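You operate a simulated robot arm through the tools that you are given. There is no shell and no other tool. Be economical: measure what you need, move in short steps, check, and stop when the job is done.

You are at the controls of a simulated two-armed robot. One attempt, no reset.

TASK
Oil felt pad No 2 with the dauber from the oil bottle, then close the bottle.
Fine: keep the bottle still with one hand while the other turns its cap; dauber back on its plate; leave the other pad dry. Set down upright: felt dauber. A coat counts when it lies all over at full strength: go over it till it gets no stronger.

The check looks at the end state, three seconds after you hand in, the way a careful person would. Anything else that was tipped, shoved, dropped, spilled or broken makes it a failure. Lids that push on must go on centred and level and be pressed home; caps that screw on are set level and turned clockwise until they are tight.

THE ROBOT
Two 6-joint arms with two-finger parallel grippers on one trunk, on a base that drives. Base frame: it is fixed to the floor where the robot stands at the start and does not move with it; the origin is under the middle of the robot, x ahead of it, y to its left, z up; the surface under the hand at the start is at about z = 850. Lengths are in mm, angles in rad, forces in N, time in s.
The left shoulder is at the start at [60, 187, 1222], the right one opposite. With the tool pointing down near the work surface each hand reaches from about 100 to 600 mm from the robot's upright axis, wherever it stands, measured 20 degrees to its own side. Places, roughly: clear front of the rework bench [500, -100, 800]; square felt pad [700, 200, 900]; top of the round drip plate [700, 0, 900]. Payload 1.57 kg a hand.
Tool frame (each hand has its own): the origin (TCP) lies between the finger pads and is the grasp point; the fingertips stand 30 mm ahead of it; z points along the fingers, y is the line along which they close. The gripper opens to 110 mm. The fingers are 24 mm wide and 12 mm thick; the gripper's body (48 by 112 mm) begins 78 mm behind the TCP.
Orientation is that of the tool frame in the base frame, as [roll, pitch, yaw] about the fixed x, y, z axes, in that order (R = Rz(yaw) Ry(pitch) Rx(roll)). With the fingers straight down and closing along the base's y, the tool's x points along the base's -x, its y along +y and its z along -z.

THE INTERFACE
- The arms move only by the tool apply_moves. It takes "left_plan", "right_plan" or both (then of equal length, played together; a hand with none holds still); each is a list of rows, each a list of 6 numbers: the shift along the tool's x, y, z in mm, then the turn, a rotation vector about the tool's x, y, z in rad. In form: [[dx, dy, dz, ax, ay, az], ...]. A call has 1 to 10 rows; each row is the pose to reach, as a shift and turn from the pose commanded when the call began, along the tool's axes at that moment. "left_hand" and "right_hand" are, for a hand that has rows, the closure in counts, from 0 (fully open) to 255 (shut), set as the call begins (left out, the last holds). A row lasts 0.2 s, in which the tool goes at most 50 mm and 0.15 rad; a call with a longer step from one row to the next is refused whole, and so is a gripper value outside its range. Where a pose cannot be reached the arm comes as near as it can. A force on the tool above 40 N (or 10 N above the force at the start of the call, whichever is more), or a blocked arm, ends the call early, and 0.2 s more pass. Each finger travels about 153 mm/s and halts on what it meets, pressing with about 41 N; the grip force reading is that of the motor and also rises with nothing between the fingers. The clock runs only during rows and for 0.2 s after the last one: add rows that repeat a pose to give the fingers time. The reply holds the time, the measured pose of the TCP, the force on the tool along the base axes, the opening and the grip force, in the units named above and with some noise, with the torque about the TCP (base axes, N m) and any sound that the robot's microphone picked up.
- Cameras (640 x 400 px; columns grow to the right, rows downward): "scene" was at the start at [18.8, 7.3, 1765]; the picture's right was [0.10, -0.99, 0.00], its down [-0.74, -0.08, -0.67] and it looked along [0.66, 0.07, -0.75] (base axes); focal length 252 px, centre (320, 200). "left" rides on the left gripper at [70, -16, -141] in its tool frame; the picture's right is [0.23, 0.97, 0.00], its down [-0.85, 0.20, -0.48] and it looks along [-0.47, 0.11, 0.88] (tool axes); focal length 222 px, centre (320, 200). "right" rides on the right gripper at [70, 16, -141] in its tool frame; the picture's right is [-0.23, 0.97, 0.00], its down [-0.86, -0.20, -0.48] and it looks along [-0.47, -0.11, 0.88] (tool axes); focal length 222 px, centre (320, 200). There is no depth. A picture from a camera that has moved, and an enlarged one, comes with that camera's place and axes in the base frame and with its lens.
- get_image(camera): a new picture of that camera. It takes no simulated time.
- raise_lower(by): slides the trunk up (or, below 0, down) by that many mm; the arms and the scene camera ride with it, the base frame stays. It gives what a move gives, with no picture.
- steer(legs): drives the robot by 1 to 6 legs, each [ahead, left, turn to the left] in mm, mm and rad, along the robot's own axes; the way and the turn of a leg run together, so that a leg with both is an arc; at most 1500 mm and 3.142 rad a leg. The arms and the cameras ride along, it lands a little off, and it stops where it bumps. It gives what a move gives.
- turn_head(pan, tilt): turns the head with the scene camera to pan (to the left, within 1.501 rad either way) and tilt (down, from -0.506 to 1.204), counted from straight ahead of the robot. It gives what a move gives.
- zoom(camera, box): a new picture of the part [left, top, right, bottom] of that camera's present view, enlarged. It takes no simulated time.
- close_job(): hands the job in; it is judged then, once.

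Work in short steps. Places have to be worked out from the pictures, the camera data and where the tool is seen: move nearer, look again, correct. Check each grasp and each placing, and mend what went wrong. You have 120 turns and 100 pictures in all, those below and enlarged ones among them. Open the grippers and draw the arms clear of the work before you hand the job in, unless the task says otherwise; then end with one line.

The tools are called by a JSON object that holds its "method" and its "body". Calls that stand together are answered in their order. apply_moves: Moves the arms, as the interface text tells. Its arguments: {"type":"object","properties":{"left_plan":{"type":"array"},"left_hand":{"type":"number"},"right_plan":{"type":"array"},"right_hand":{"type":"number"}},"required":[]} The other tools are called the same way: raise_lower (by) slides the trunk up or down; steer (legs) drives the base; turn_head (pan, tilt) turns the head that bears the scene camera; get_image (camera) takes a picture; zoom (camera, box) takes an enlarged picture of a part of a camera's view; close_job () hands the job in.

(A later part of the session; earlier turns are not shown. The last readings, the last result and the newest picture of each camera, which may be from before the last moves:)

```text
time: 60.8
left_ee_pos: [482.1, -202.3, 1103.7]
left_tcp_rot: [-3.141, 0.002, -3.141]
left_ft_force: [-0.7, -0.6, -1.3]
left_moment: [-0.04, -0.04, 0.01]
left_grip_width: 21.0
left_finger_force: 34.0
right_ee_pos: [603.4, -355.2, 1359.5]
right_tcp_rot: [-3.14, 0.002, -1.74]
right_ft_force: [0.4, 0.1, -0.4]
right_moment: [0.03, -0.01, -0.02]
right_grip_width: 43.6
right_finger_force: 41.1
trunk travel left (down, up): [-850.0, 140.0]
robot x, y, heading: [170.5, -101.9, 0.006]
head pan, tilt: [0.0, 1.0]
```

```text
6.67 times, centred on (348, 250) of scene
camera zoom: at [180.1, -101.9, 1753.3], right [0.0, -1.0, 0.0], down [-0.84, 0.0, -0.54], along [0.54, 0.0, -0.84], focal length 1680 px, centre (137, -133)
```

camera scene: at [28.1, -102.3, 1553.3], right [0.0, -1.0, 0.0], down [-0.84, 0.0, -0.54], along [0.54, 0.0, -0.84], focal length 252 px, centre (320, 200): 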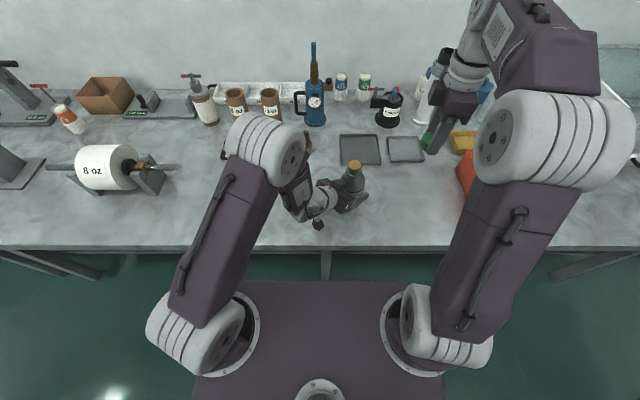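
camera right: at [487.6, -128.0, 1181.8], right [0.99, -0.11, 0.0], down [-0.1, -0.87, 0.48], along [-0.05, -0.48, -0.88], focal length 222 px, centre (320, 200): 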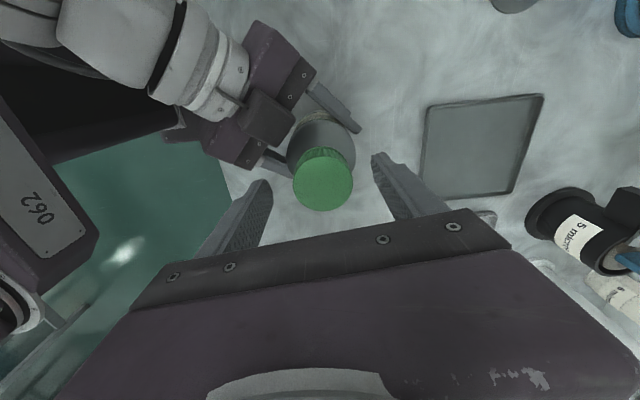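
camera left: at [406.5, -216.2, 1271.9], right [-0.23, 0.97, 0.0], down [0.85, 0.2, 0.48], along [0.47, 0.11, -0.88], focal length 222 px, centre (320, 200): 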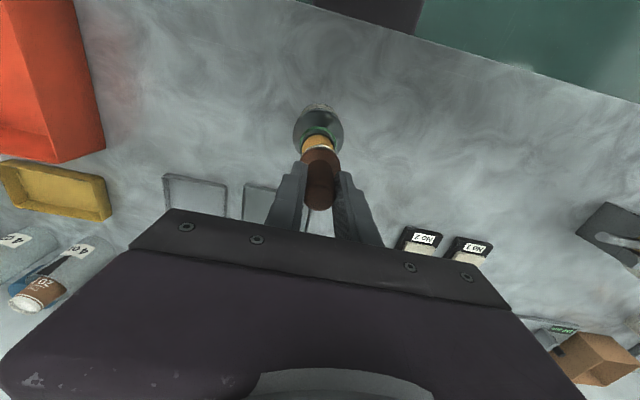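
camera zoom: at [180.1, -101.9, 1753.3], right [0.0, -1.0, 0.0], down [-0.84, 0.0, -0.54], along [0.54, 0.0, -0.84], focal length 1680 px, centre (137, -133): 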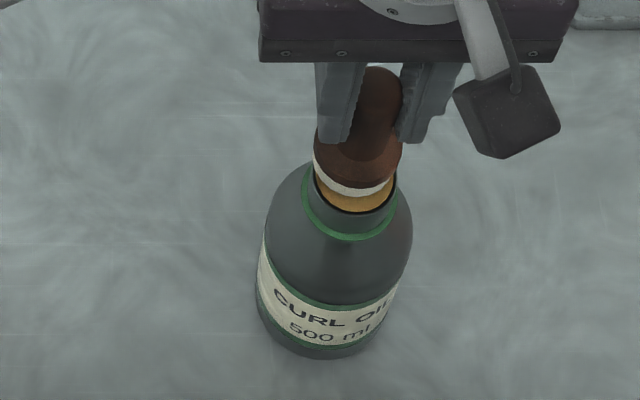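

Both views agree the felt is concentric in x and about 19–20 mm above the mouth; y needs +0.8 mm. I descend slowly by 20 mm.

{"method": "apply_moves", "body": {"left_plan": [[0, 0.8, 5, 0, 0, 0], [0, 0.8, 10, 0, 0, 0], [0, 0.8, 15, 0, 0, 0], [0, 0.8, 18, 0, 0, 0], [0, 0.8, 20, 0, 0, 0]]}}

{"method": "zoom", "body": {"camera": "left", "box": [270, 90, 370, 220]}}

{"method": "zoom", "body": {"camera": "scene", "box": [325, 220, 370, 280]}}

```text
time: 61.6
left_ee_pos: [482.4, -201.0, 1095.7]
left_tcp_rot: [-3.134, 0.009, 3.141]
left_ft_force: [-7.6, 3.5, 33.5]
left_moment: [-0.87, 0.45, -0.12]
left_grip_width: 22.2
left_finger_force: 34.8
right_ee_pos: [601.7, -353.1, 1361.8]
right_tcp_rot: [-3.138, 0.001, -1.741]
right_ft_force: [0.4, 0.0, -1.1]
right_moment: [0.05, 0.03, 0.01]
right_grip_width: 43.6
right_finger_force: 40.9
trunk travel left (down, up): [-850.0, 140.0]
robot x, y, heading: [168.7, -96.5, 0.001]
head pan, tilt: [0.0, 1.0]
stopped in row 3 (left hand): the force on the tool passed its limit at 48 N (the readings are from after the stop); the commanded pose is now the measured one
```

```text
3.08 times, centred on (320, 155) of left
camera zoom: at [410.2, -218.0, 1235.4], right [-0.23, 0.97, -0.01], down [0.85, 0.2, 0.49], along [0.47, 0.1, -0.87], focal length 684 px, centre (320, 338)
```

zoom: 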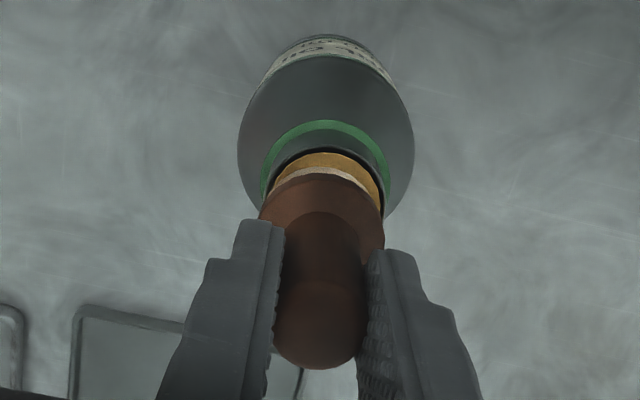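

```text
6.67 times, centred on (348, 250) of scene
camera zoom: at [176.1, -99.5, 1753.7], right [0.0, -1.0, 0.0], down [-0.84, 0.0, -0.54], along [0.54, 0.0, -0.84], focal length 1680 px, centre (137, -133)
```

zoom: 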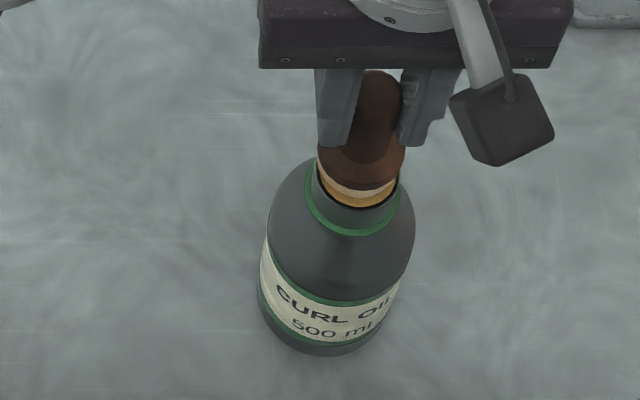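

Contact at z ≈ 1096, and the felt band has changed from white to orange-tan, so it has touched oil. I lift off and inspect.

{"method": "apply_moves", "body": {"left_plan": [[0, 0, -5, 0, 0, 0], [0, 0, -15, 0.007, -0.009, 0], [0, 0, -30, 0.007, -0.009, 0]]}}

{"method": "zoom", "body": {"camera": "left", "box": [270, 90, 370, 220]}}

{"method": "zoom", "body": {"camera": "scene", "box": [325, 210, 370, 280]}}

```text
time: 62.4
left_ee_pos: [481.9, -203.0, 1123.6]
left_tcp_rot: [-3.128, 0.018, 3.142]
left_ft_force: [-0.4, -0.5, -1.5]
left_moment: [-0.01, 0.02, 0.05]
left_grip_width: 22.3
left_finger_force: 35.2
right_ee_pos: [601.9, -355.8, 1361.3]
right_tcp_rot: [-3.141, -0.002, -1.742]
right_ft_force: [-0.4, 0.0, 0.3]
right_moment: [-0.02, -0.04, -0.03]
right_grip_width: 43.3
right_finger_force: 40.8
trunk travel left (down, up): [-850.0, 140.0]
robot x, y, heading: [171.2, -101.5, 0.003]
head pan, tilt: [0.0, 1.0]
```

```text
3.08 times, centred on (320, 155) of left
camera zoom: at [410.3, -218.3, 1263.3], right [-0.23, 0.97, -0.02], down [0.85, 0.21, 0.49], along [0.48, 0.1, -0.87], focal length 684 px, centre (320, 338)
```

zoom: 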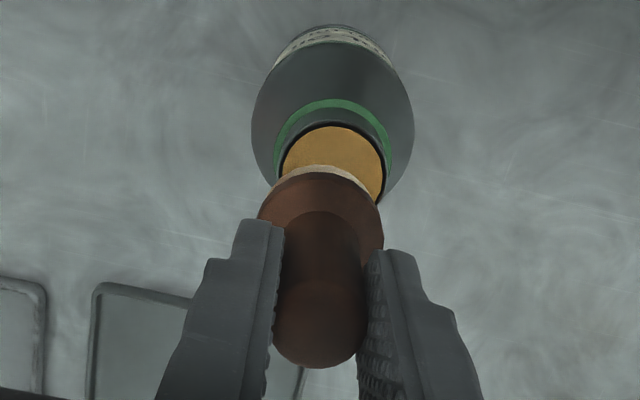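

```text
5.71 times, centred on (348, 245) of scene
camera zoom: at [178.4, -101.0, 1753.2], right [0.0, -1.0, 0.0], down [-0.84, 0.0, -0.54], along [0.54, 0.0, -0.84], focal length 1440 px, centre (163, -57)
```

zoom: 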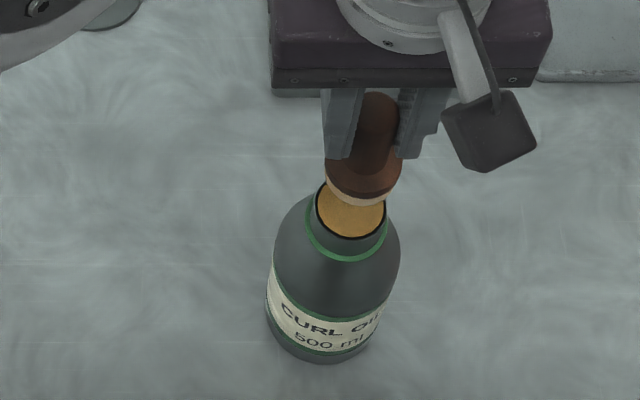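

The felt only brushed the rim on the -y side: the mouth sits about 2 mm further in +y. I re-level the hand, shift y by +2 mm and look again at z ≈ 1112.

{"method": "apply_moves", "body": {"left_plan": [[0, 2, 0, -0.014, 0.018, 0], [0, 2, 11, -0.014, 0.018, 0], [0, 2, 11, -0.014, 0.018, 0]]}}

{"method": "zoom", "body": {"camera": "left", "box": [270, 90, 370, 220]}}

{"method": "zoom", "body": {"camera": "scene", "box": [325, 220, 370, 280]}}

```text
time: 63.2
left_ee_pos: [484.5, -200.8, 1113.5]
left_tcp_rot: [3.141, -0.002, -3.14]
left_ft_force: [-0.4, -0.2, -0.4]
left_moment: [0.01, 0.0, 0.01]
left_grip_width: 22.1
left_finger_force: 35.3
right_ee_pos: [602.8, -355.4, 1360.1]
right_tcp_rot: [3.142, 0.001, -1.743]
right_ft_force: [0.4, 1.0, 0.2]
right_moment: [0.0, 0.02, 0.04]
right_grip_width: 43.5
right_finger_force: 40.5
trunk travel left (down, up): [-850.0, 140.0]
robot x, y, heading: [169.9, -101.0, 0.002]
head pan, tilt: [0.0, 1.0]
```

```text
3.08 times, centred on (320, 155) of left
camera zoom: at [413.4, -218.9, 1253.3], right [-0.23, 0.97, 0.0], down [0.86, 0.2, 0.48], along [0.46, 0.11, -0.88], focal length 684 px, centre (320, 338)
```

zoom: 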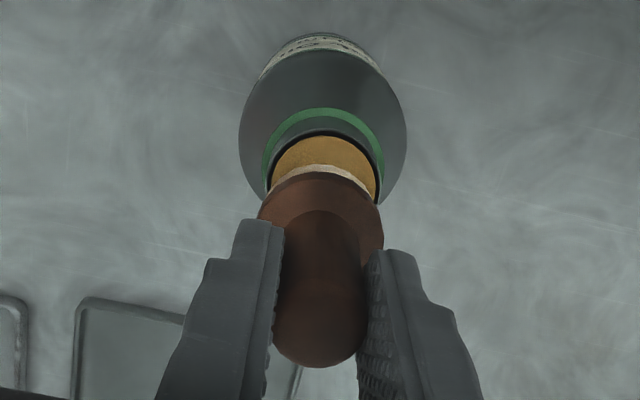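

```text
6.67 times, centred on (348, 250) of scene
camera zoom: at [180.0, -102.0, 1753.3], right [0.0, -1.0, 0.0], down [-0.84, 0.0, -0.54], along [0.54, 0.0, -0.84], focal length 1680 px, centre (137, -133)
```

zoom: 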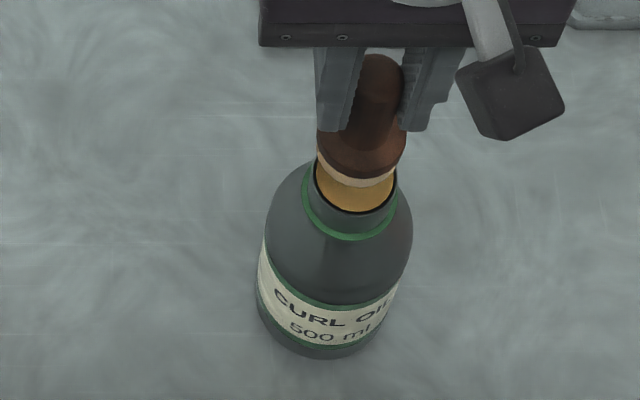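

Comparing the two views against the contact height, the felt is about 5 mm too far in +x, while y is fine. I shift 5 mm toward -x and re-check slightly lower.

{"method": "apply_moves", "body": {"left_plan": [[5, 0.3, 0, 0, 0, 0], [5, 0.3, 8, 0, 0, 0], [5, 0.3, 10, 0, 0, 0]]}}

{"method": "zoom", "body": {"camera": "left", "box": [270, 90, 370, 220]}}

{"method": "zoom", "body": {"camera": "scene", "box": [325, 220, 370, 280]}}

```text
time: 64.0
left_ee_pos: [479.5, -200.8, 1102.7]
left_tcp_rot: [-3.141, -0.003, -3.142]
left_ft_force: [-0.1, -0.7, -0.5]
left_moment: [0.01, -0.01, 0.05]
left_grip_width: 22.5
left_finger_force: 35.0
right_ee_pos: [605.0, -354.1, 1359.6]
right_tcp_rot: [-3.141, 0.001, -1.742]
right_ft_force: [0.3, -0.5, -0.5]
right_moment: [0.03, 0.02, -0.04]
right_grip_width: 43.7
right_finger_force: 41.2
trunk travel left (down, up): [-850.0, 140.0]
robot x, y, heading: [170.2, -98.2, -0.001]
head pan, tilt: [0.0, 1.0]
```

```text
3.08 times, centred on (320, 155) of left
camera zoom: at [409.6, -218.4, 1242.8], right [-0.23, 0.97, 0.0], down [0.86, 0.2, 0.48], along [0.46, 0.11, -0.88], focal length 684 px, centre (320, 338)
```

zoom: 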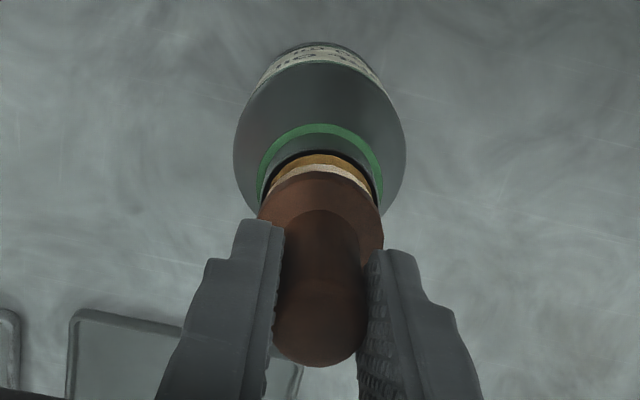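

```text
6.67 times, centred on (348, 250) of scene
camera zoom: at [180.1, -101.9, 1753.3], right [0.0, -1.0, 0.0], down [-0.84, 0.0, -0.54], along [0.54, 0.0, -0.84], focal length 1680 px, centre (137, -133)
```

zoom: 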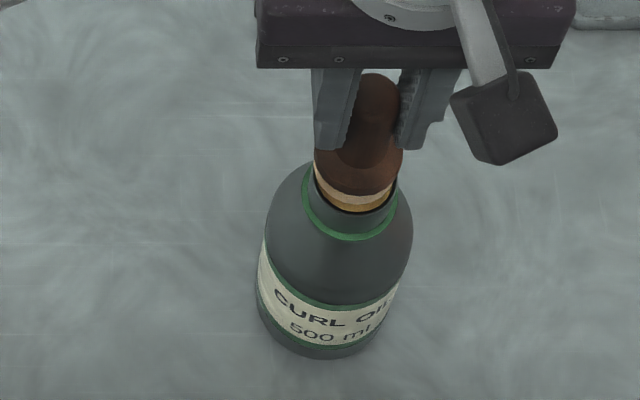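

Now concentric in both views, with a few mm of gap. I descend slowly, 1 mm per row.

{"method": "apply_moves", "body": {"left_plan": [[0, 0.4, 2, 0, 0, 0], [0, 0.4, 4, 0, 0, 0], [0, 0.4, 5, 0, 0, 0], [0, 0.4, 6, 0, 0, 0], [0, 0.4, 7, 0, 0, 0], [0, 0.4, 8, 0, 0, 0], [0, 0.4, 8, 0, 0, 0], [0, 0.4, 8, 0, 0, 0]]}}

{"method": "zoom", "body": {"camera": "scene", "box": [325, 220, 370, 280]}}

```text
time: 65.8
left_ee_pos: [479.7, -200.6, 1094.1]
left_tcp_rot: [-3.141, 0.0, -3.141]
left_ft_force: [2.1, -3.4, 24.4]
left_moment: [-0.88, -0.25, -0.04]
left_grip_width: 21.9
left_finger_force: 34.9
right_ee_pos: [603.9, -355.3, 1360.1]
right_tcp_rot: [-3.139, 0.001, -1.742]
right_ft_force: [0.5, 0.8, 0.4]
right_moment: [0.01, 0.01, 0.01]
right_grip_width: 43.7
right_finger_force: 41.2
trunk travel left (down, up): [-850.0, 140.0]
robot x, y, heading: [170.1, -101.0, 0.003]
head pan, tilt: [0.0, 1.0]
```

```text
6.67 times, centred on (348, 250) of scene
camera zoom: at [178.6, -101.4, 1753.4], right [0.0, -1.0, 0.0], down [-0.84, 0.0, -0.54], along [0.54, 0.0, -0.84], focal length 1680 px, centre (137, -133)
```

zoom: 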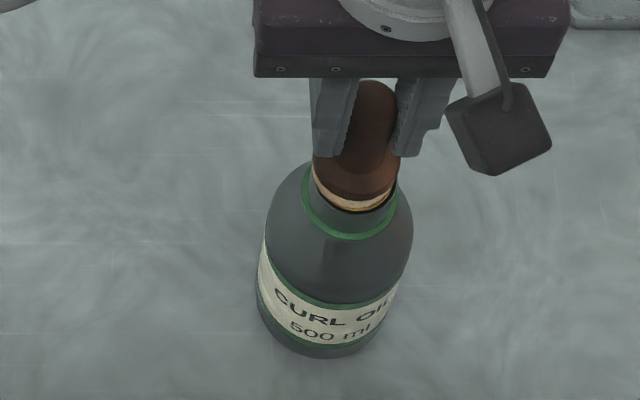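

Light contact again, on the -y edge: the dauber leans about 4° in the grip. I lift, tilt the hand 0.06 rad to bring the dauber upright (compensating y), and look.

{"method": "apply_moves", "body": {"left_plan": [[0, 0, -5, 0, 0, 0], [0, 2, -15, 0.03, 0, 0], [0, 4.2, -25, 0.06, 0, 0], [0, 4.2, -25, 0.06, 0, 0]]}}

{"method": "zoom", "body": {"camera": "scene", "box": [325, 210, 370, 280]}}

{"method": "zoom", "body": {"camera": "left", "box": [270, 90, 370, 220]}}

```text
time: 66.8
left_ee_pos: [478.9, -197.1, 1117.6]
left_tcp_rot: [-3.082, -0.001, -3.141]
left_ft_force: [0.6, -0.6, -1.3]
left_moment: [0.0, 0.02, -0.01]
left_grip_width: 22.2
left_finger_force: 35.1
right_ee_pos: [604.9, -355.9, 1359.8]
right_tcp_rot: [3.141, 0.003, -1.74]
right_ft_force: [0.7, 0.0, -0.2]
right_moment: [-0.05, -0.02, 0.0]
right_grip_width: 43.9
right_finger_force: 41.3
trunk travel left (down, up): [-850.0, 140.0]
robot x, y, heading: [170.5, -99.4, 0.004]
head pan, tilt: [0.0, 1.0]
```

```text
5.71 times, centred on (348, 245) of scene
camera zoom: at [180.2, -102.4, 1753.3], right [0.0, -1.0, 0.0], down [-0.84, 0.0, -0.54], along [0.54, 0.0, -0.84], focal length 1440 px, centre (163, -57)
```

zoom: 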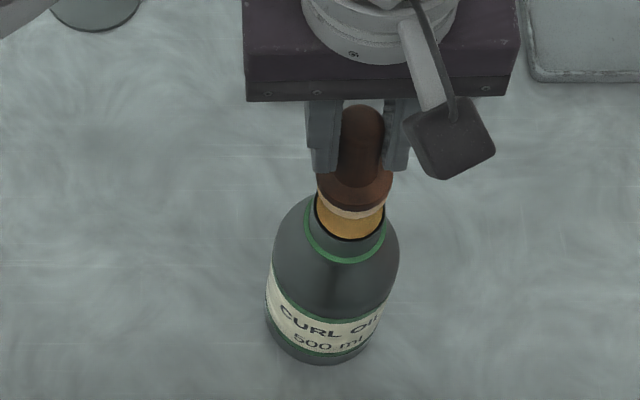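

```text
3.08 times, centred on (320, 155) of left
camera zoom: at [409.8, -205.7, 1260.0], right [-0.23, 0.97, -0.06], down [0.86, 0.23, 0.46], along [0.46, 0.06, -0.88], focal length 684 px, centre (320, 338)
```

zoom: 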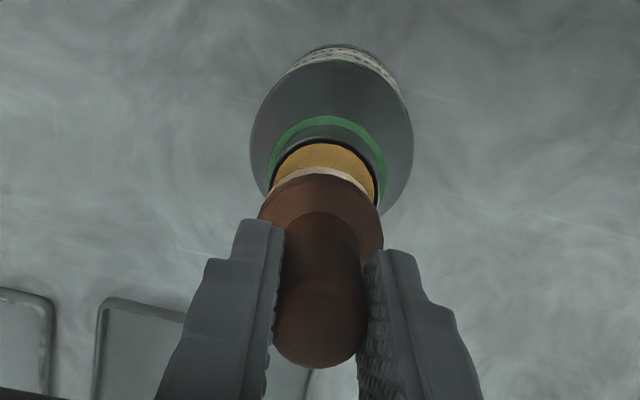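

The dauber is upright now and concentric with the mouth. I descend vertically in small steps.

{"method": "apply_moves", "body": {"left_plan": [[0, 0.5, 8, 0, 0, 0], [0, 1, 16, 0, 0, 0], [0, 1.2, 20, 0, 0, 0], [0, 1.3, 22, 0, 0, 0], [0, 1.4, 23, 0, 0, 0], [0, 1.4, 24, 0, 0, 0], [0, 1.5, 25, 0, 0, 0], [0, 1.6, 26, 0, 0, 0], [0, 1.6, 26, 0, 0, 0], [0, 1.6, 26, 0, 0, 0]]}}

{"method": "zoom", "body": {"camera": "scene", "box": [325, 220, 370, 280]}}

```text
time: 68.5
left_ee_pos: [478.1, -196.8, 1096.0]
left_tcp_rot: [-3.076, 0.006, 3.14]
left_ft_force: [-1.9, 3.6, 21.8]
left_moment: [0.65, 0.1, 0.02]
left_grip_width: 22.0
left_finger_force: 35.3
right_ee_pos: [602.3, -352.5, 1359.9]
right_tcp_rot: [-3.137, 0.0, -1.741]
right_ft_force: [0.4, 0.5, -1.0]
right_moment: [-0.02, -0.01, -0.02]
right_grip_width: 43.6
right_finger_force: 41.0
trunk travel left (down, up): [-850.0, 140.0]
robot x, y, heading: [166.9, -101.5, 0.003]
head pan, tilt: [0.0, 1.0]
stopped in row 8 (left hand): the force on the tool passed its limit at 42 N (the readings are from after the stop); the commanded pose is now the measured one
```

```text
6.67 times, centred on (348, 250) of scene
camera zoom: at [177.2, -99.9, 1753.2], right [0.0, -1.0, 0.0], down [-0.84, 0.0, -0.54], along [0.54, 0.0, -0.84], focal length 1680 px, centre (137, -133)
```

zoom: 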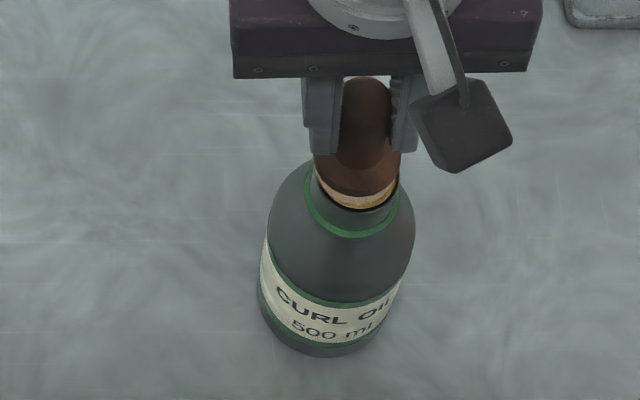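

Contact is now on the +y edge at the same height, so I over-tilted slightly. I halve the tilt, touch down lightly and dwell so the felt can soak.

{"method": "apply_moves", "body": {"left_plan": [[0, 0, -5, 0, 0, 0], [0, -2.5, -5, -0.03, 0, 0], [0, -2.5, -1, -0.03, 0, 0], [0, -2.5, 0.5, -0.03, 0, 0], [0, -2.5, 1.5, -0.03, 0, 0], [0, -2.5, 2, -0.03, 0, 0], [0, -2.5, 2, -0.03, 0, 0], [0, -2.5, 2, -0.03, 0, 0], [0, -2.5, 2, -0.03, 0, 0], [0, -2.5, 2, -0.03, 0, 0]]}}

{"method": "zoom", "body": {"camera": "scene", "box": [325, 220, 370, 280]}}

```text
time: 70.1
left_ee_pos: [479.8, -200.3, 1095.6]
left_tcp_rot: [-3.103, 0.011, -3.141]
left_ft_force: [-3.9, 3.7, 25.0]
left_moment: [0.63, 0.22, 0.05]
left_grip_width: 22.2
left_finger_force: 34.6
right_ee_pos: [601.6, -353.8, 1361.4]
right_tcp_rot: [-3.136, 0.001, -1.743]
right_ft_force: [0.4, -0.1, -0.2]
right_moment: [0.01, -0.02, -0.01]
right_grip_width: 43.7
right_finger_force: 41.3
trunk travel left (down, up): [-850.0, 140.0]
robot x, y, heading: [170.0, -102.8, -0.001]
head pan, tilt: [0.0, 1.0]
stopped in row 7 (left hand): the force on the tool passed its limit at 43 N (the readings are from after the stop); the commanded pose is now the measured one
```

```text
6.67 times, centred on (348, 250) of scene
camera zoom: at [176.7, -100.3, 1753.2], right [0.0, -1.0, 0.0], down [-0.84, 0.0, -0.54], along [0.54, 0.0, -0.84], focal length 1680 px, centre (137, -133)
```

zoom: 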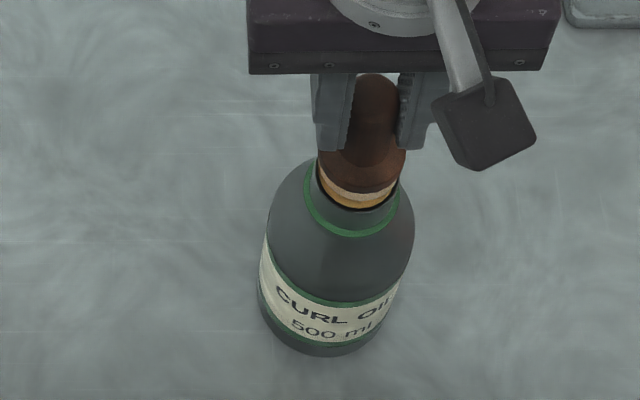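

The felt repeatedly touches the oil at the brim, so it should be charged. I lift clear and carry it over pad No 2 at about (708, 89).

{"method": "apply_moves", "body": {"left_plan": [[0, 0, -15, 0, 0.011, 0], [0, 0, -45, 0, 0.011, 0], [-30, 36, -60, 0, 0.011, 0], [-60, 74, -60, 0, 0.011, 0], [-90, 112, -60, 0, 0.011, 0], [-120, 150, -60, 0, 0.011, 0], [-150, 188, -60, 0, 0.011, 0], [-180, 226, -60, 0, 0.011, 0], [-205, 258, -60, 0, 0.011, 0], [-228, 290, -60, 0, 0.011, 0]]}}

{"method": "get_image", "body": {"camera": "left"}}

{"method": "zoom", "body": {"camera": "scene", "box": [230, 130, 350, 240]}}

```text
time: 72.3
left_ee_pos: [711.8, 93.4, 1143.5]
left_tcp_rot: [-3.104, -0.007, -3.141]
left_ft_force: [0.6, -0.4, -0.1]
left_moment: [-0.02, 0.02, -0.01]
left_grip_width: 22.5
left_finger_force: 35.0
right_ee_pos: [606.2, -353.2, 1360.2]
right_tcp_rot: [-3.141, -0.002, -1.742]
right_ft_force: [-1.3, 0.1, 0.3]
right_moment: [-0.03, -0.01, -0.01]
right_grip_width: 43.6
right_finger_force: 41.0
trunk travel left (down, up): [-850.0, 140.0]
robot x, y, heading: [168.2, -100.3, -0.0]
head pan, tilt: [0.0, 1.0]
```

```text
24 pictures are left
camera left: at [642.5, 82.1, 1285.5], right [-0.23, 0.97, -0.04], down [0.86, 0.22, 0.47], along [0.46, 0.08, -0.88], focal length 222 px, centre (320, 200)
```

left: 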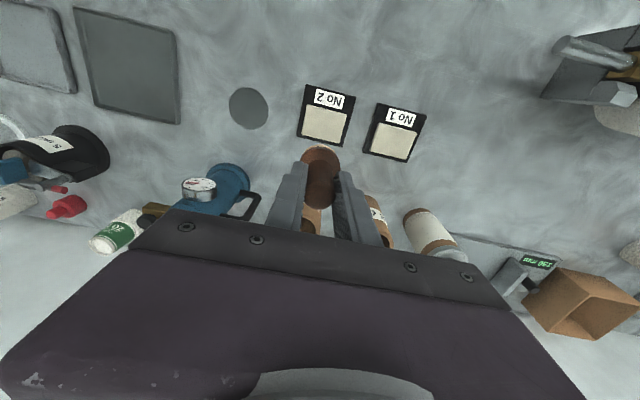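

```text
3.64 times, centred on (290, 185) of scene
camera zoom: at [181.6, -100.0, 1753.3], right [0.0, -1.0, 0.0], down [-0.84, 0.0, -0.54], along [0.54, 0.0, -0.84], focal length 916 px, centre (429, 254)
```

zoom: 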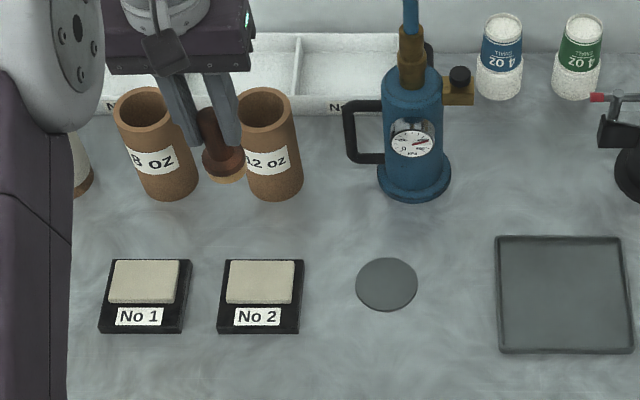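

The felt end is clearly orange, so it is charged. Pad No 2's felt spans about x 685–740 and y 52–127, centred on (712, 89.5). I descend to just above its centre.

{"method": "apply_moves", "body": {"left_plan": [[-1, 1, 40, 0, -0.007, 0], [-2, 2, 80, 0, -0.007, 0], [-2, 4, 120, 0, -0.007, 0], [-2, 5, 150, 0, -0.007, 0], [-2, 5, 180, 0, -0.007, 0], [-2, 5, 185, 0, -0.007, 0]]}}

{"method": "zoom", "body": {"camera": "scene", "box": [240, 160, 320, 230]}}

```text
time: 73.7
left_ee_pos: [710.2, 90.5, 960.5]
left_tcp_rot: [-3.106, 0.004, 3.14]
left_ft_force: [-0.2, 0.5, -0.9]
left_moment: [0.02, -0.01, -0.01]
left_grip_width: 22.2
left_finger_force: 35.0
right_ee_pos: [604.0, -354.3, 1359.9]
right_tcp_rot: [-3.141, 0.001, -1.742]
right_ft_force: [0.2, 0.2, 0.4]
right_moment: [0.0, 0.02, 0.03]
right_grip_width: 43.8
right_finger_force: 41.2
trunk travel left (down, up): [-850.0, 140.0]
robot x, y, heading: [167.9, -99.8, 0.003]
head pan, tilt: [0.0, 1.0]
```

```text
5.71 times, centred on (280, 195) of scene
camera zoom: at [179.8, -101.7, 1753.3], right [0.0, -1.0, 0.0], down [-0.84, 0.0, -0.54], along [0.54, 0.0, -0.84], focal length 1440 px, centre (549, 229)
```

zoom: 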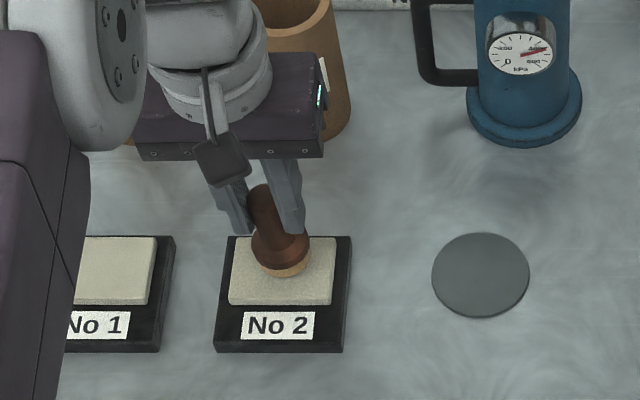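

The dauber's free play in the grip has it leaning the other way now. I level the hand, so it can settle flat on the pad, and lower onto the pad centre in small steps.

{"method": "apply_moves", "body": {"left_plan": [[-4, 1, 0, -0.036, 0.004, 0], [-4, 1, 8, -0.036, 0.004, 0], [-4, 1, 14, -0.036, 0.004, 0], [-4, 1, 17, -0.036, 0.004, 0], [-4, 1, 19, -0.036, 0.004, 0], [-4, 1, 21, -0.036, 0.004, 0], [-4, 1, 21, -0.036, 0.004, 0]]}}

```text
time: 74.9
left_ee_pos: [716.2, 89.9, 948.5]
left_tcp_rot: [3.141, 0.011, -3.141]
left_ft_force: [-7.4, -2.0, 25.1]
left_moment: [-0.91, 0.41, -0.16]
left_grip_width: 21.3
left_finger_force: 34.3
right_ee_pos: [600.8, -355.2, 1360.4]
right_tcp_rot: [-3.138, 0.002, -1.741]
right_ft_force: [0.5, -0.5, -0.6]
right_moment: [0.02, 0.05, 0.01]
right_grip_width: 43.7
right_finger_force: 41.1
trunk travel left (down, up): [-850.0, 140.0]
robot x, y, heading: [171.6, -102.1, 0.005]
head pan, tilt: [0.0, 1.0]
stopped in row 5 (left hand): the force on the tool passed its limit at 46 N (the readings are from after the stop); the commanded pose is now the measured one
```

Contact is at z ≈ 949, so the pad top is higher than assumed (~884) and its centre is nearer (704, 86). I ease off 2 mm and look at the position.

{"method": "apply_moves", "body": {"left_plan": [[0, 0, -2, 0, 0.011, 0], [0, 0, -2, 0, 0.011, 0]]}}

{"method": "zoom", "body": {"camera": "scene", "box": [240, 160, 320, 230]}}

```text
time: 75.5
left_ee_pos: [715.7, 90.6, 947.9]
left_tcp_rot: [3.142, 0.0, -3.141]
left_ft_force: [-0.6, -3.1, 16.8]
left_moment: [-0.98, -0.23, -0.1]
left_grip_width: 21.3
left_finger_force: 34.5
right_ee_pos: [601.8, -355.9, 1360.9]
right_tcp_rot: [-3.137, 0.002, -1.742]
right_ft_force: [-0.9, -0.4, -0.1]
right_moment: [-0.03, -0.02, -0.01]
right_grip_width: 43.9
right_finger_force: 40.6
trunk travel left (down, up): [-850.0, 140.0]
robot x, y, heading: [170.4, -100.3, 0.001]
head pan, tilt: [0.0, 1.0]
```

```text
5.71 times, centred on (280, 195) of scene
camera zoom: at [176.6, -103.0, 1753.3], right [0.0, -1.0, 0.0], down [-0.84, 0.0, -0.54], along [0.54, 0.0, -0.84], focal length 1440 px, centre (549, 229)
```

zoom: 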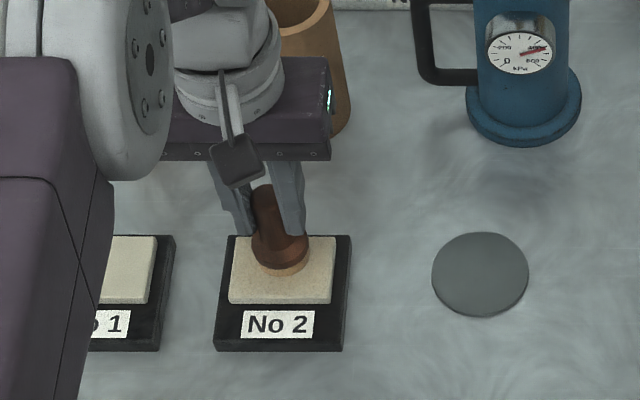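

Oil is transferring (pad tinted tan). The felt now sits 8 mm behind the pad centre in x and centred in y. I rub a raster over the pad with light pressure.

{"method": "apply_moves", "body": {"left_plan": [[-4, -13, -0.5, 0, 0, 0], [-8, -26, -0.5, 0, 0, 0], [-8, 0, -0.5, 0, 0, 0], [-8, 26, -0.5, 0, 0, 0], [8, 26, -0.5, 0, 0, 0], [8, 0, -0.5, 0, 0, 0], [8, -26, -0.5, 0, 0, 0], [23, -26, -0.5, 0, 0, 0], [23, 0, -0.5, 0, 0, 0], [23, 26, -0.5, 0, 0, 0]]}}

{"method": "zoom", "body": {"camera": "scene", "box": [240, 160, 320, 230]}}

```text
time: 77.7
left_ee_pos: [691.7, 115.4, 947.6]
left_tcp_rot: [3.141, -0.002, 3.141]
left_ft_force: [-0.7, -1.9, 26.2]
left_moment: [1.02, -0.13, 0.24]
left_grip_width: 21.6
left_finger_force: 34.6
right_ee_pos: [601.6, -356.8, 1360.1]
right_tcp_rot: [-3.138, 0.004, -1.742]
right_ft_force: [-0.5, 0.7, 0.1]
right_moment: [-0.04, 0.03, 0.03]
right_grip_width: 43.9
right_finger_force: 40.7
trunk travel left (down, up): [-850.0, 140.0]
robot x, y, heading: [166.9, -102.5, 0.007]
head pan, tilt: [0.0, 1.0]
```

```text
5.71 times, centred on (280, 195) of scene
camera zoom: at [174.9, -103.6, 1753.5], right [0.0, -1.0, 0.0], down [-0.84, 0.0, -0.54], along [0.54, 0.0, -0.84], focal length 1440 px, centre (549, 229)
```

zoom: 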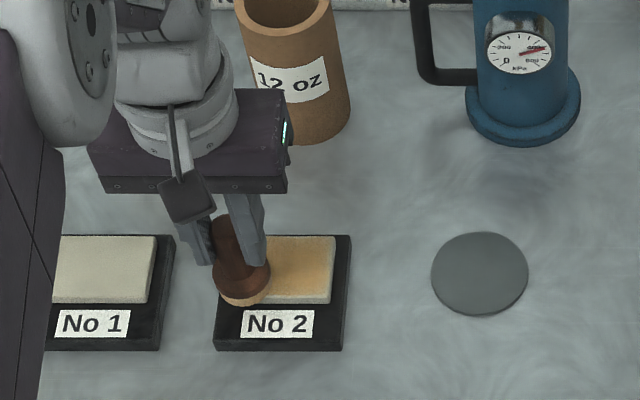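

It is coating well. A second pass goes in crossing strokes along x with a bit less pressure.

{"method": "apply_moves", "body": {"left_plan": [[-16, -3, -0.7, 0, 0, 0], [-31, -3, -0.7, 0, 0, 0], [-31, -15, -0.7, 0, 0, 0], [0, -15, -0.7, 0, 0, 0], [0, -27, -0.7, 0, 0, 0], [-31, -27, -0.7, 0, 0, 0], [-31, -39, -0.7, 0, 0, 0], [0, -39, -0.7, 0, 0, 0], [0, -50, -0.7, 0, 0, 0], [-31, -50, -0.7, 0, 0, 0]]}}

{"method": "zoom", "body": {"camera": "scene", "box": [240, 160, 320, 230]}}

```text
time: 79.9
left_ee_pos: [725.4, 66.6, 948.8]
left_tcp_rot: [3.141, -0.003, 3.141]
left_ft_force: [-3.3, 0.0, 11.2]
left_moment: [-0.26, 0.23, 0.0]
left_grip_width: 22.0
left_finger_force: 34.4
right_ee_pos: [602.0, -355.7, 1359.9]
right_tcp_rot: [-3.14, 0.001, -1.741]
right_ft_force: [0.4, -0.7, -0.5]
right_moment: [0.01, -0.01, 0.02]
right_grip_width: 43.7
right_finger_force: 40.9
trunk travel left (down, up): [-850.0, 140.0]
robot x, y, heading: [166.2, -97.2, 0.001]
head pan, tilt: [0.0, 1.0]
```

```text
5.71 times, centred on (280, 195) of scene
camera zoom: at [177.2, -102.8, 1753.5], right [0.0, -1.0, 0.0], down [-0.84, 0.0, -0.54], along [0.54, 0.0, -0.84], focal length 1440 px, centre (549, 229)
```

zoom: 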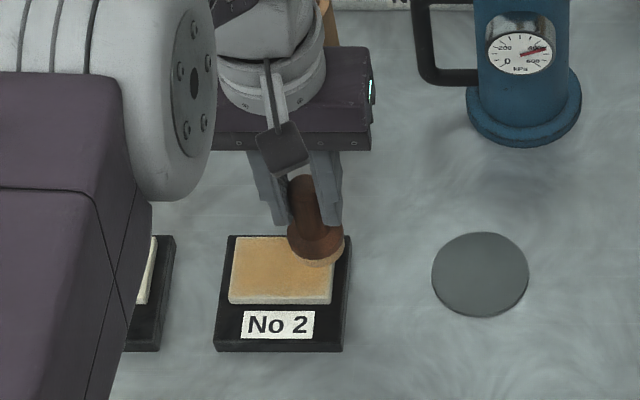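

The coat is getting uniform. A third pass.

{"method": "apply_moves", "body": {"left_plan": [[0, 25, 0, 0, 0, 0], [0, 50, 0, 0, 0, 0], [10, 50, 0, 0, 0, 0], [10, 25, 0, 0, 0, 0], [10, 0, 0, 0, 0, 0], [21, 0, 0, 0, 0, 0], [21, 25, 0, 0, 0, 0], [21, 50, 0, 0, 0, 0], [32, 50, 0, 0, 0, 0], [32, 25, 0, 0, 0, 0]]}}

{"method": "apply_moves", "body": {"left_plan": [[0, -25, 0, 0, 0, 0], [-16, -25, 0, 0, 0, 0], [-16, 0, 0, 0, 0, 0], [-16, 25, 0, 0, 0, 0], [-26, 25, 0, 0, 0, 0], [-26, 0, 0, 0, 0, 0], [-26, -25, 0, 0, 0, 0], [-16, 0, -10, 0, 0, 0], [-16, 0, -50, 0, 0, 0], [-16, -20, -80, 0, 0, 0]]}}

{"method": "zoom", "body": {"camera": "scene", "box": [240, 160, 320, 230]}}

```text
time: 82.1
left_ee_pos: [691.3, 92.9, 947.8]
left_tcp_rot: [-3.142, -0.004, -3.141]
left_ft_force: [-0.4, 6.4, 18.1]
left_moment: [0.58, -0.12, 0.06]
left_grip_width: 21.6
left_finger_force: 35.1
right_ee_pos: [601.7, -354.5, 1360.6]
right_tcp_rot: [-3.14, 0.002, -1.74]
right_ft_force: [0.6, -0.9, -0.9]
right_moment: [0.04, -0.02, 0.02]
right_grip_width: 43.4
right_finger_force: 41.2
trunk travel left (down, up): [-850.0, 140.0]
robot x, y, heading: [169.1, -100.3, -0.001]
head pan, tilt: [0.0, 1.0]
```

```text
time: 84.3
left_ee_pos: [708.8, 71.1, 1030.6]
left_tcp_rot: [3.14, -0.005, -3.141]
left_ft_force: [-1.1, 0.1, -0.3]
left_moment: [0.04, 0.02, -0.01]
left_grip_width: 22.3
left_finger_force: 35.3
right_ee_pos: [604.2, -356.5, 1360.3]
right_tcp_rot: [-3.14, 0.004, -1.742]
right_ft_force: [-0.4, -1.4, -1.5]
right_moment: [0.03, -0.03, 0.0]
right_grip_width: 43.6
right_finger_force: 40.8
trunk travel left (down, up): [-850.0, 140.0]
robot x, y, heading: [168.7, -99.4, 0.005]
head pan, tilt: [0.0, 1.0]
```

```text
5.71 times, centred on (280, 195) of scene
camera zoom: at [179.1, -104.5, 1753.3], right [0.0, -1.0, 0.0], down [-0.84, 0.0, -0.54], along [0.54, 0.0, -0.84], focal length 1440 px, centre (549, 229)
```

zoom: 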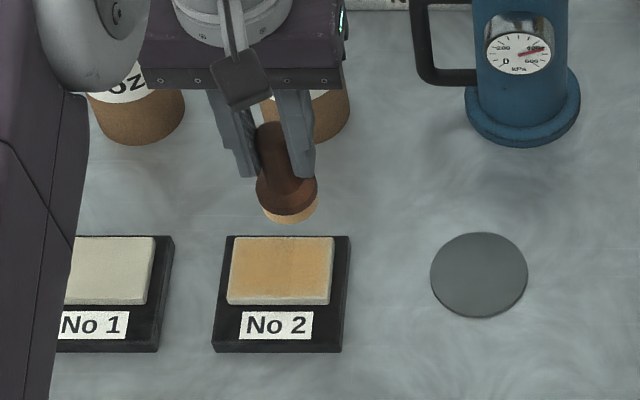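

The pad looks fairly even, with the edges slightly lighter than the centre. I go over the perimeter again.

{"method": "apply_moves", "body": {"left_plan": [[-8, -5, 40, 0, 0, 0], [-19, -10, 74, 0, 0, 0], [-19, -10, 82.5, 0, 0, 0], [-19, 20, 82.5, 0, 0, 0], [-19, 48, 82.5, 0, 0, 0], [0, 49, 82.5, 0, 0, 0], [22, 49, 82.5, 0, 0, 0], [22, 20, 82.5, 0, 0, 0], [22, -10, 82.5, 0, 0, 0], [0, -10, 82.5, 0, 0, 0]]}}

{"method": "apply_moves", "body": {"left_plan": [[-19, 0, 0, 0, 0, 0], [-19, 30, 0, 0, 0, 0], [-19, 58, 0, 0, 0, 0], [0, 59, 0, 0, 0, 0], [22, 59, 0, 0, 0, 0], [22, 30, 0, 0, 0, 0], [22, 0, 0, 0, 0, 0], [6, 20, 0, 0, 0, 0], [6, 40, 0, 0, 0, 0], [6, 40, -20, 0, 0, 0]]}}

{"method": "apply_moves", "body": {"left_plan": [[0, 0, -20, 0, 0, 0], [0, 0, -70, 0, 0, 0]]}}

{"method": "zoom", "body": {"camera": "scene", "box": [255, 190, 305, 225]}}

```text
time: 86.5
left_ee_pos: [703.7, 61.2, 948.3]
left_tcp_rot: [3.141, -0.003, 3.141]
left_ft_force: [-8.8, -3.5, 28.9]
left_moment: [-0.91, 0.2, -0.11]
left_grip_width: 21.4
left_finger_force: 34.9
right_ee_pos: [598.3, -357.4, 1362.0]
right_tcp_rot: [-3.137, 0.005, -1.741]
right_ft_force: [0.0, 0.3, -0.3]
right_moment: [0.02, 0.02, 0.0]
right_grip_width: 43.6
right_finger_force: 40.9
trunk travel left (down, up): [-850.0, 140.0]
robot x, y, heading: [168.8, -99.3, 0.001]
head pan, tilt: [0.0, 1.0]
```

```text
time: 88.1
left_ee_pos: [687.1, 63.3, 948.5]
left_tcp_rot: [3.141, -0.009, -3.141]
left_ft_force: [-6.5, 5.2, 25.5]
left_moment: [0.8, 0.2, 0.12]
left_grip_width: 21.7
left_finger_force: 34.3
right_ee_pos: [600.3, -355.6, 1360.7]
right_tcp_rot: [-3.138, 0.003, -1.74]
right_ft_force: [0.2, -0.6, -0.1]
right_moment: [0.01, 0.03, 0.0]
right_grip_width: 43.6
right_finger_force: 41.0
trunk travel left (down, up): [-850.0, 140.0]
robot x, y, heading: [168.3, -96.8, 0.003]
head pan, tilt: [0.0, 1.0]
stopped in row 8 (left hand): the force on the tool passed its limit at 54 N (the readings are from after the stop); the commanded pose is now the measured one
```

```text
time: 88.7
left_ee_pos: [688.4, 65.1, 1018.3]
left_tcp_rot: [-3.141, -0.011, 3.139]
left_ft_force: [-0.9, 0.3, -0.5]
left_moment: [0.01, 0.0, -0.01]
left_grip_width: 22.3
left_finger_force: 35.2
right_ee_pos: [602.4, -354.8, 1359.6]
right_tcp_rot: [-3.137, 0.0, -1.74]
right_ft_force: [-1.1, -0.4, 0.3]
right_moment: [0.07, -0.02, 0.01]
right_grip_width: 43.8
right_finger_force: 40.9
trunk travel left (down, up): [-850.0, 140.0]
robot x, y, heading: [166.4, -100.2, 0.001]
head pan, tilt: [0.0, 1.0]
```

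```text
11.43 times, centred on (280, 208) of scene
camera zoom: at [176.5, -102.7, 1753.1], right [0.0, -1.0, 0.0], down [-0.84, 0.0, -0.54], along [0.54, 0.0, -0.84], focal length 2879 px, centre (777, 114)
```

zoom: 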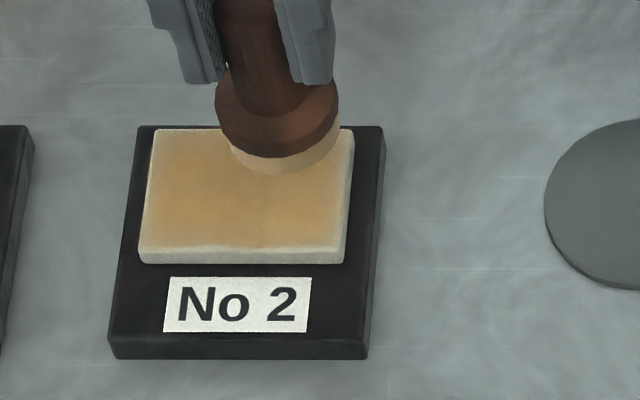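

The dauber has gone pale (depleted) and the pad's edges are still light. I go back for more oil.

{"method": "apply_moves", "body": {"left_plan": [[0, 0, -45, 0, -0.011, 0], [0, 0, -90, 0, -0.011, 0], [20, -26, -112, 0, -0.011, 0], [49, -63, -112, 0, -0.011, 0], [79, -101, -112, 0, -0.011, 0], [109, -139, -112, 0, -0.011, 0], [139, -177, -112, 0, -0.011, 0], [169, -215, -112, 0, -0.011, 0], [192, -244, -112, 0, -0.011, 0], [208, -265, -112, 0, -0.011, 0]]}}

{"method": "apply_moves", "body": {"left_plan": [[0, 0, 0, 0, 0, 0], [0, 0, 0, 0, 0, 0]]}}

```text
time: 90.9
left_ee_pos: [480.6, -199.0, 1129.4]
left_tcp_rot: [-3.14, -0.001, 3.141]
left_ft_force: [0.1, -0.6, -0.3]
left_moment: [0.0, 0.0, -0.02]
left_grip_width: 21.9
left_finger_force: 34.4
right_ee_pos: [603.2, -355.2, 1359.0]
right_tcp_rot: [-3.14, 0.003, -1.74]
right_ft_force: [0.5, 0.8, 0.5]
right_moment: [0.04, -0.01, 0.0]
right_grip_width: 43.6
right_finger_force: 41.2
trunk travel left (down, up): [-850.0, 140.0]
robot x, y, heading: [170.1, -97.1, 0.004]
head pan, tilt: [0.0, 1.0]
```

```text
time: 91.5
left_ee_pos: [480.8, -199.4, 1129.8]
left_tcp_rot: [3.141, -0.002, -3.141]
left_ft_force: [-1.1, -0.3, -0.3]
left_moment: [0.01, -0.01, 0.01]
left_grip_width: 21.6
left_finger_force: 35.0
right_ee_pos: [604.7, -353.5, 1360.0]
right_tcp_rot: [-3.141, 0.003, -1.739]
right_ft_force: [0.2, -0.3, 0.0]
right_moment: [0.0, 0.01, -0.01]
right_grip_width: 43.5
right_finger_force: 41.4
trunk travel left (down, up): [-850.0, 140.0]
robot x, y, heading: [169.2, -99.6, 0.004]
head pan, tilt: [0.0, 1.0]
```

I descend to just above the mouth and take one alignment picture.

{"method": "apply_moves", "body": {"left_plan": [[1, -0.5, 15, 0, 0, 0], [1, -0.5, 27, 0, 0, 0], [1, -0.5, 27, 0, 0, 0]]}}

{"method": "zoom", "body": {"camera": "scene", "box": [325, 220, 370, 280]}}

```text
time: 92.3
left_ee_pos: [479.2, -199.4, 1103.7]
left_tcp_rot: [-3.141, -0.002, -3.141]
left_ft_force: [-0.1, -0.8, -0.4]
left_moment: [0.02, 0.04, 0.0]
left_grip_width: 21.6
left_finger_force: 35.3
right_ee_pos: [604.7, -353.4, 1359.6]
right_tcp_rot: [-3.14, 0.001, -1.739]
right_ft_force: [-0.1, 0.2, -0.7]
right_moment: [0.02, 0.01, 0.04]
right_grip_width: 43.7
right_finger_force: 40.8
trunk travel left (down, up): [-850.0, 140.0]
robot x, y, heading: [170.8, -98.2, 0.005]
head pan, tilt: [0.0, 1.0]
```

```text
6.67 times, centred on (348, 250) of scene
camera zoom: at [179.4, -101.1, 1753.3], right [0.0, -1.0, 0.0], down [-0.84, 0.0, -0.54], along [0.54, 0.0, -0.84], focal length 1680 px, centre (137, -133)
```

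zoom: 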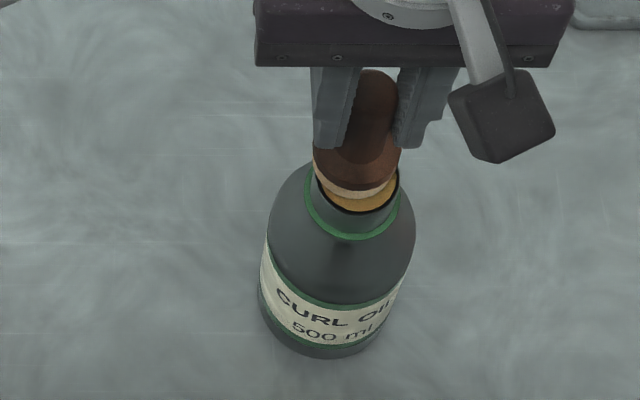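

The felt sits about 2 mm too far in +y. I correct and press down lightly with a dwell.

{"method": "apply_moves", "body": {"left_plan": [[0, -2, 2, 0, 0, 0], [0, -2, 4, 0, 0, 0], [0, -2, 6, 0, 0, 0], [0, -2, 7, 0, 0, 0], [0, -2, 8, 0, 0, 0], [0, -2, 8.5, 0, 0, 0], [0, -2, 8.5, 0, 0, 0], [0, -2, 8.5, 0, 0, 0], [0, -2, 8.5, 0, 0, 0], [0, -2, 8.5, 0, 0, 0]]}}

```text
time: 94.5
left_ee_pos: [479.3, -201.9, 1095.9]
left_tcp_rot: [-3.14, 0.001, 3.141]
left_ft_force: [3.9, -0.6, 35.1]
left_moment: [0.01, -0.32, 0.06]
left_grip_width: 22.1
left_finger_force: 34.3
right_ee_pos: [602.6, -353.1, 1360.6]
right_tcp_rot: [-3.138, -0.002, -1.741]
right_ft_force: [0.2, 0.0, -0.1]
right_moment: [-0.02, 0.02, 0.0]
right_grip_width: 43.8
right_finger_force: 40.8
trunk travel left (down, up): [-850.0, 140.0]
robot x, y, heading: [170.4, -99.6, 0.003]
head pan, tilt: [0.0, 1.0]
```

Now a flush, centred contact (torque near zero). I dwell a bit more at lower force, then lift.

{"method": "apply_moves", "body": {"left_plan": [[0, 0, -1, 0, 0, 0], [0, 0, -1, 0, 0, 0], [0, 0, -1, 0, 0, 0], [0, 0, -1, 0, 0, 0], [0, 0, -1, 0, 0, 0], [0, 0, -1, 0, 0, 0], [0, 0, -12, 0, 0, 0], [0, 0, -35, 0, 0, 0]]}}

{"method": "apply_moves", "body": {"left_plan": [[-30, 36, -5, 0, 0, 0], [-60, 74, -5, 0, 0, 0], [-90, 112, -5, 0, 0, 0], [-120, 150, -5, 0, 0, 0], [-150, 188, -5, 0, 0, 0], [-180, 226, -5, 0, 0, 0], [-205, 258, -5, 0, 0, 0], [-229, 292, -5, 0, 0, 0], [-229, 292, 40, 0, 0, 0], [-229, 292, 85, 0, 0, 0]]}}

{"method": "zoom", "body": {"camera": "scene", "box": [240, 160, 320, 230]}}

```text
time: 96.3
left_ee_pos: [478.2, -201.7, 1130.9]
left_tcp_rot: [3.141, -0.003, -3.141]
left_ft_force: [0.1, 0.2, -1.0]
left_moment: [-0.04, -0.03, -0.01]
left_grip_width: 21.9
left_finger_force: 35.0
right_ee_pos: [602.7, -353.1, 1360.5]
right_tcp_rot: [-3.14, 0.0, -1.74]
right_ft_force: [0.6, 0.5, -0.6]
right_moment: [-0.01, 0.02, -0.02]
right_grip_width: 43.6
right_finger_force: 41.4
trunk travel left (down, up): [-850.0, 140.0]
robot x, y, heading: [170.1, -103.9, 0.008]
head pan, tilt: [0.0, 1.0]
```

```text
time: 98.5
left_ee_pos: [711.6, 90.5, 1042.5]
left_tcp_rot: [-3.14, -0.002, -3.141]
left_ft_force: [0.4, -0.6, -1.2]
left_moment: [0.02, 0.02, 0.0]
left_grip_width: 22.3
left_finger_force: 34.9
right_ee_pos: [605.1, -353.8, 1359.8]
right_tcp_rot: [3.141, 0.003, -1.74]
right_ft_force: [-1.1, 0.8, 0.0]
right_moment: [0.0, 0.04, -0.02]
right_grip_width: 43.5
right_finger_force: 41.2
trunk travel left (down, up): [-850.0, 140.0]
robot x, y, heading: [165.4, -102.7, 0.008]
head pan, tilt: [0.0, 1.0]
```

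```text
5.71 times, centred on (280, 195) of scene
camera zoom: at [181.2, -101.4, 1753.4], right [0.0, -1.0, 0.0], down [-0.84, 0.0, -0.54], along [0.54, 0.0, -0.84], focal length 1440 px, centre (549, 229)
```

zoom: 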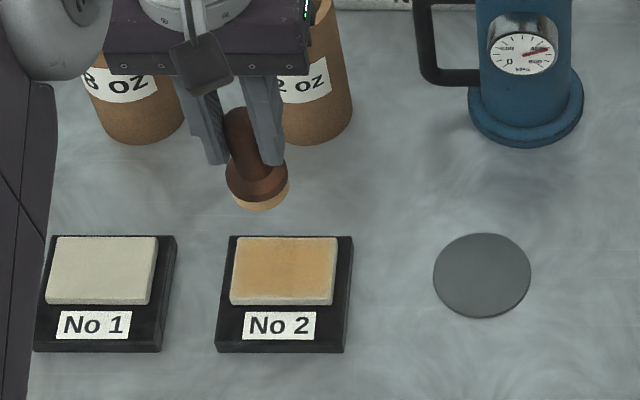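

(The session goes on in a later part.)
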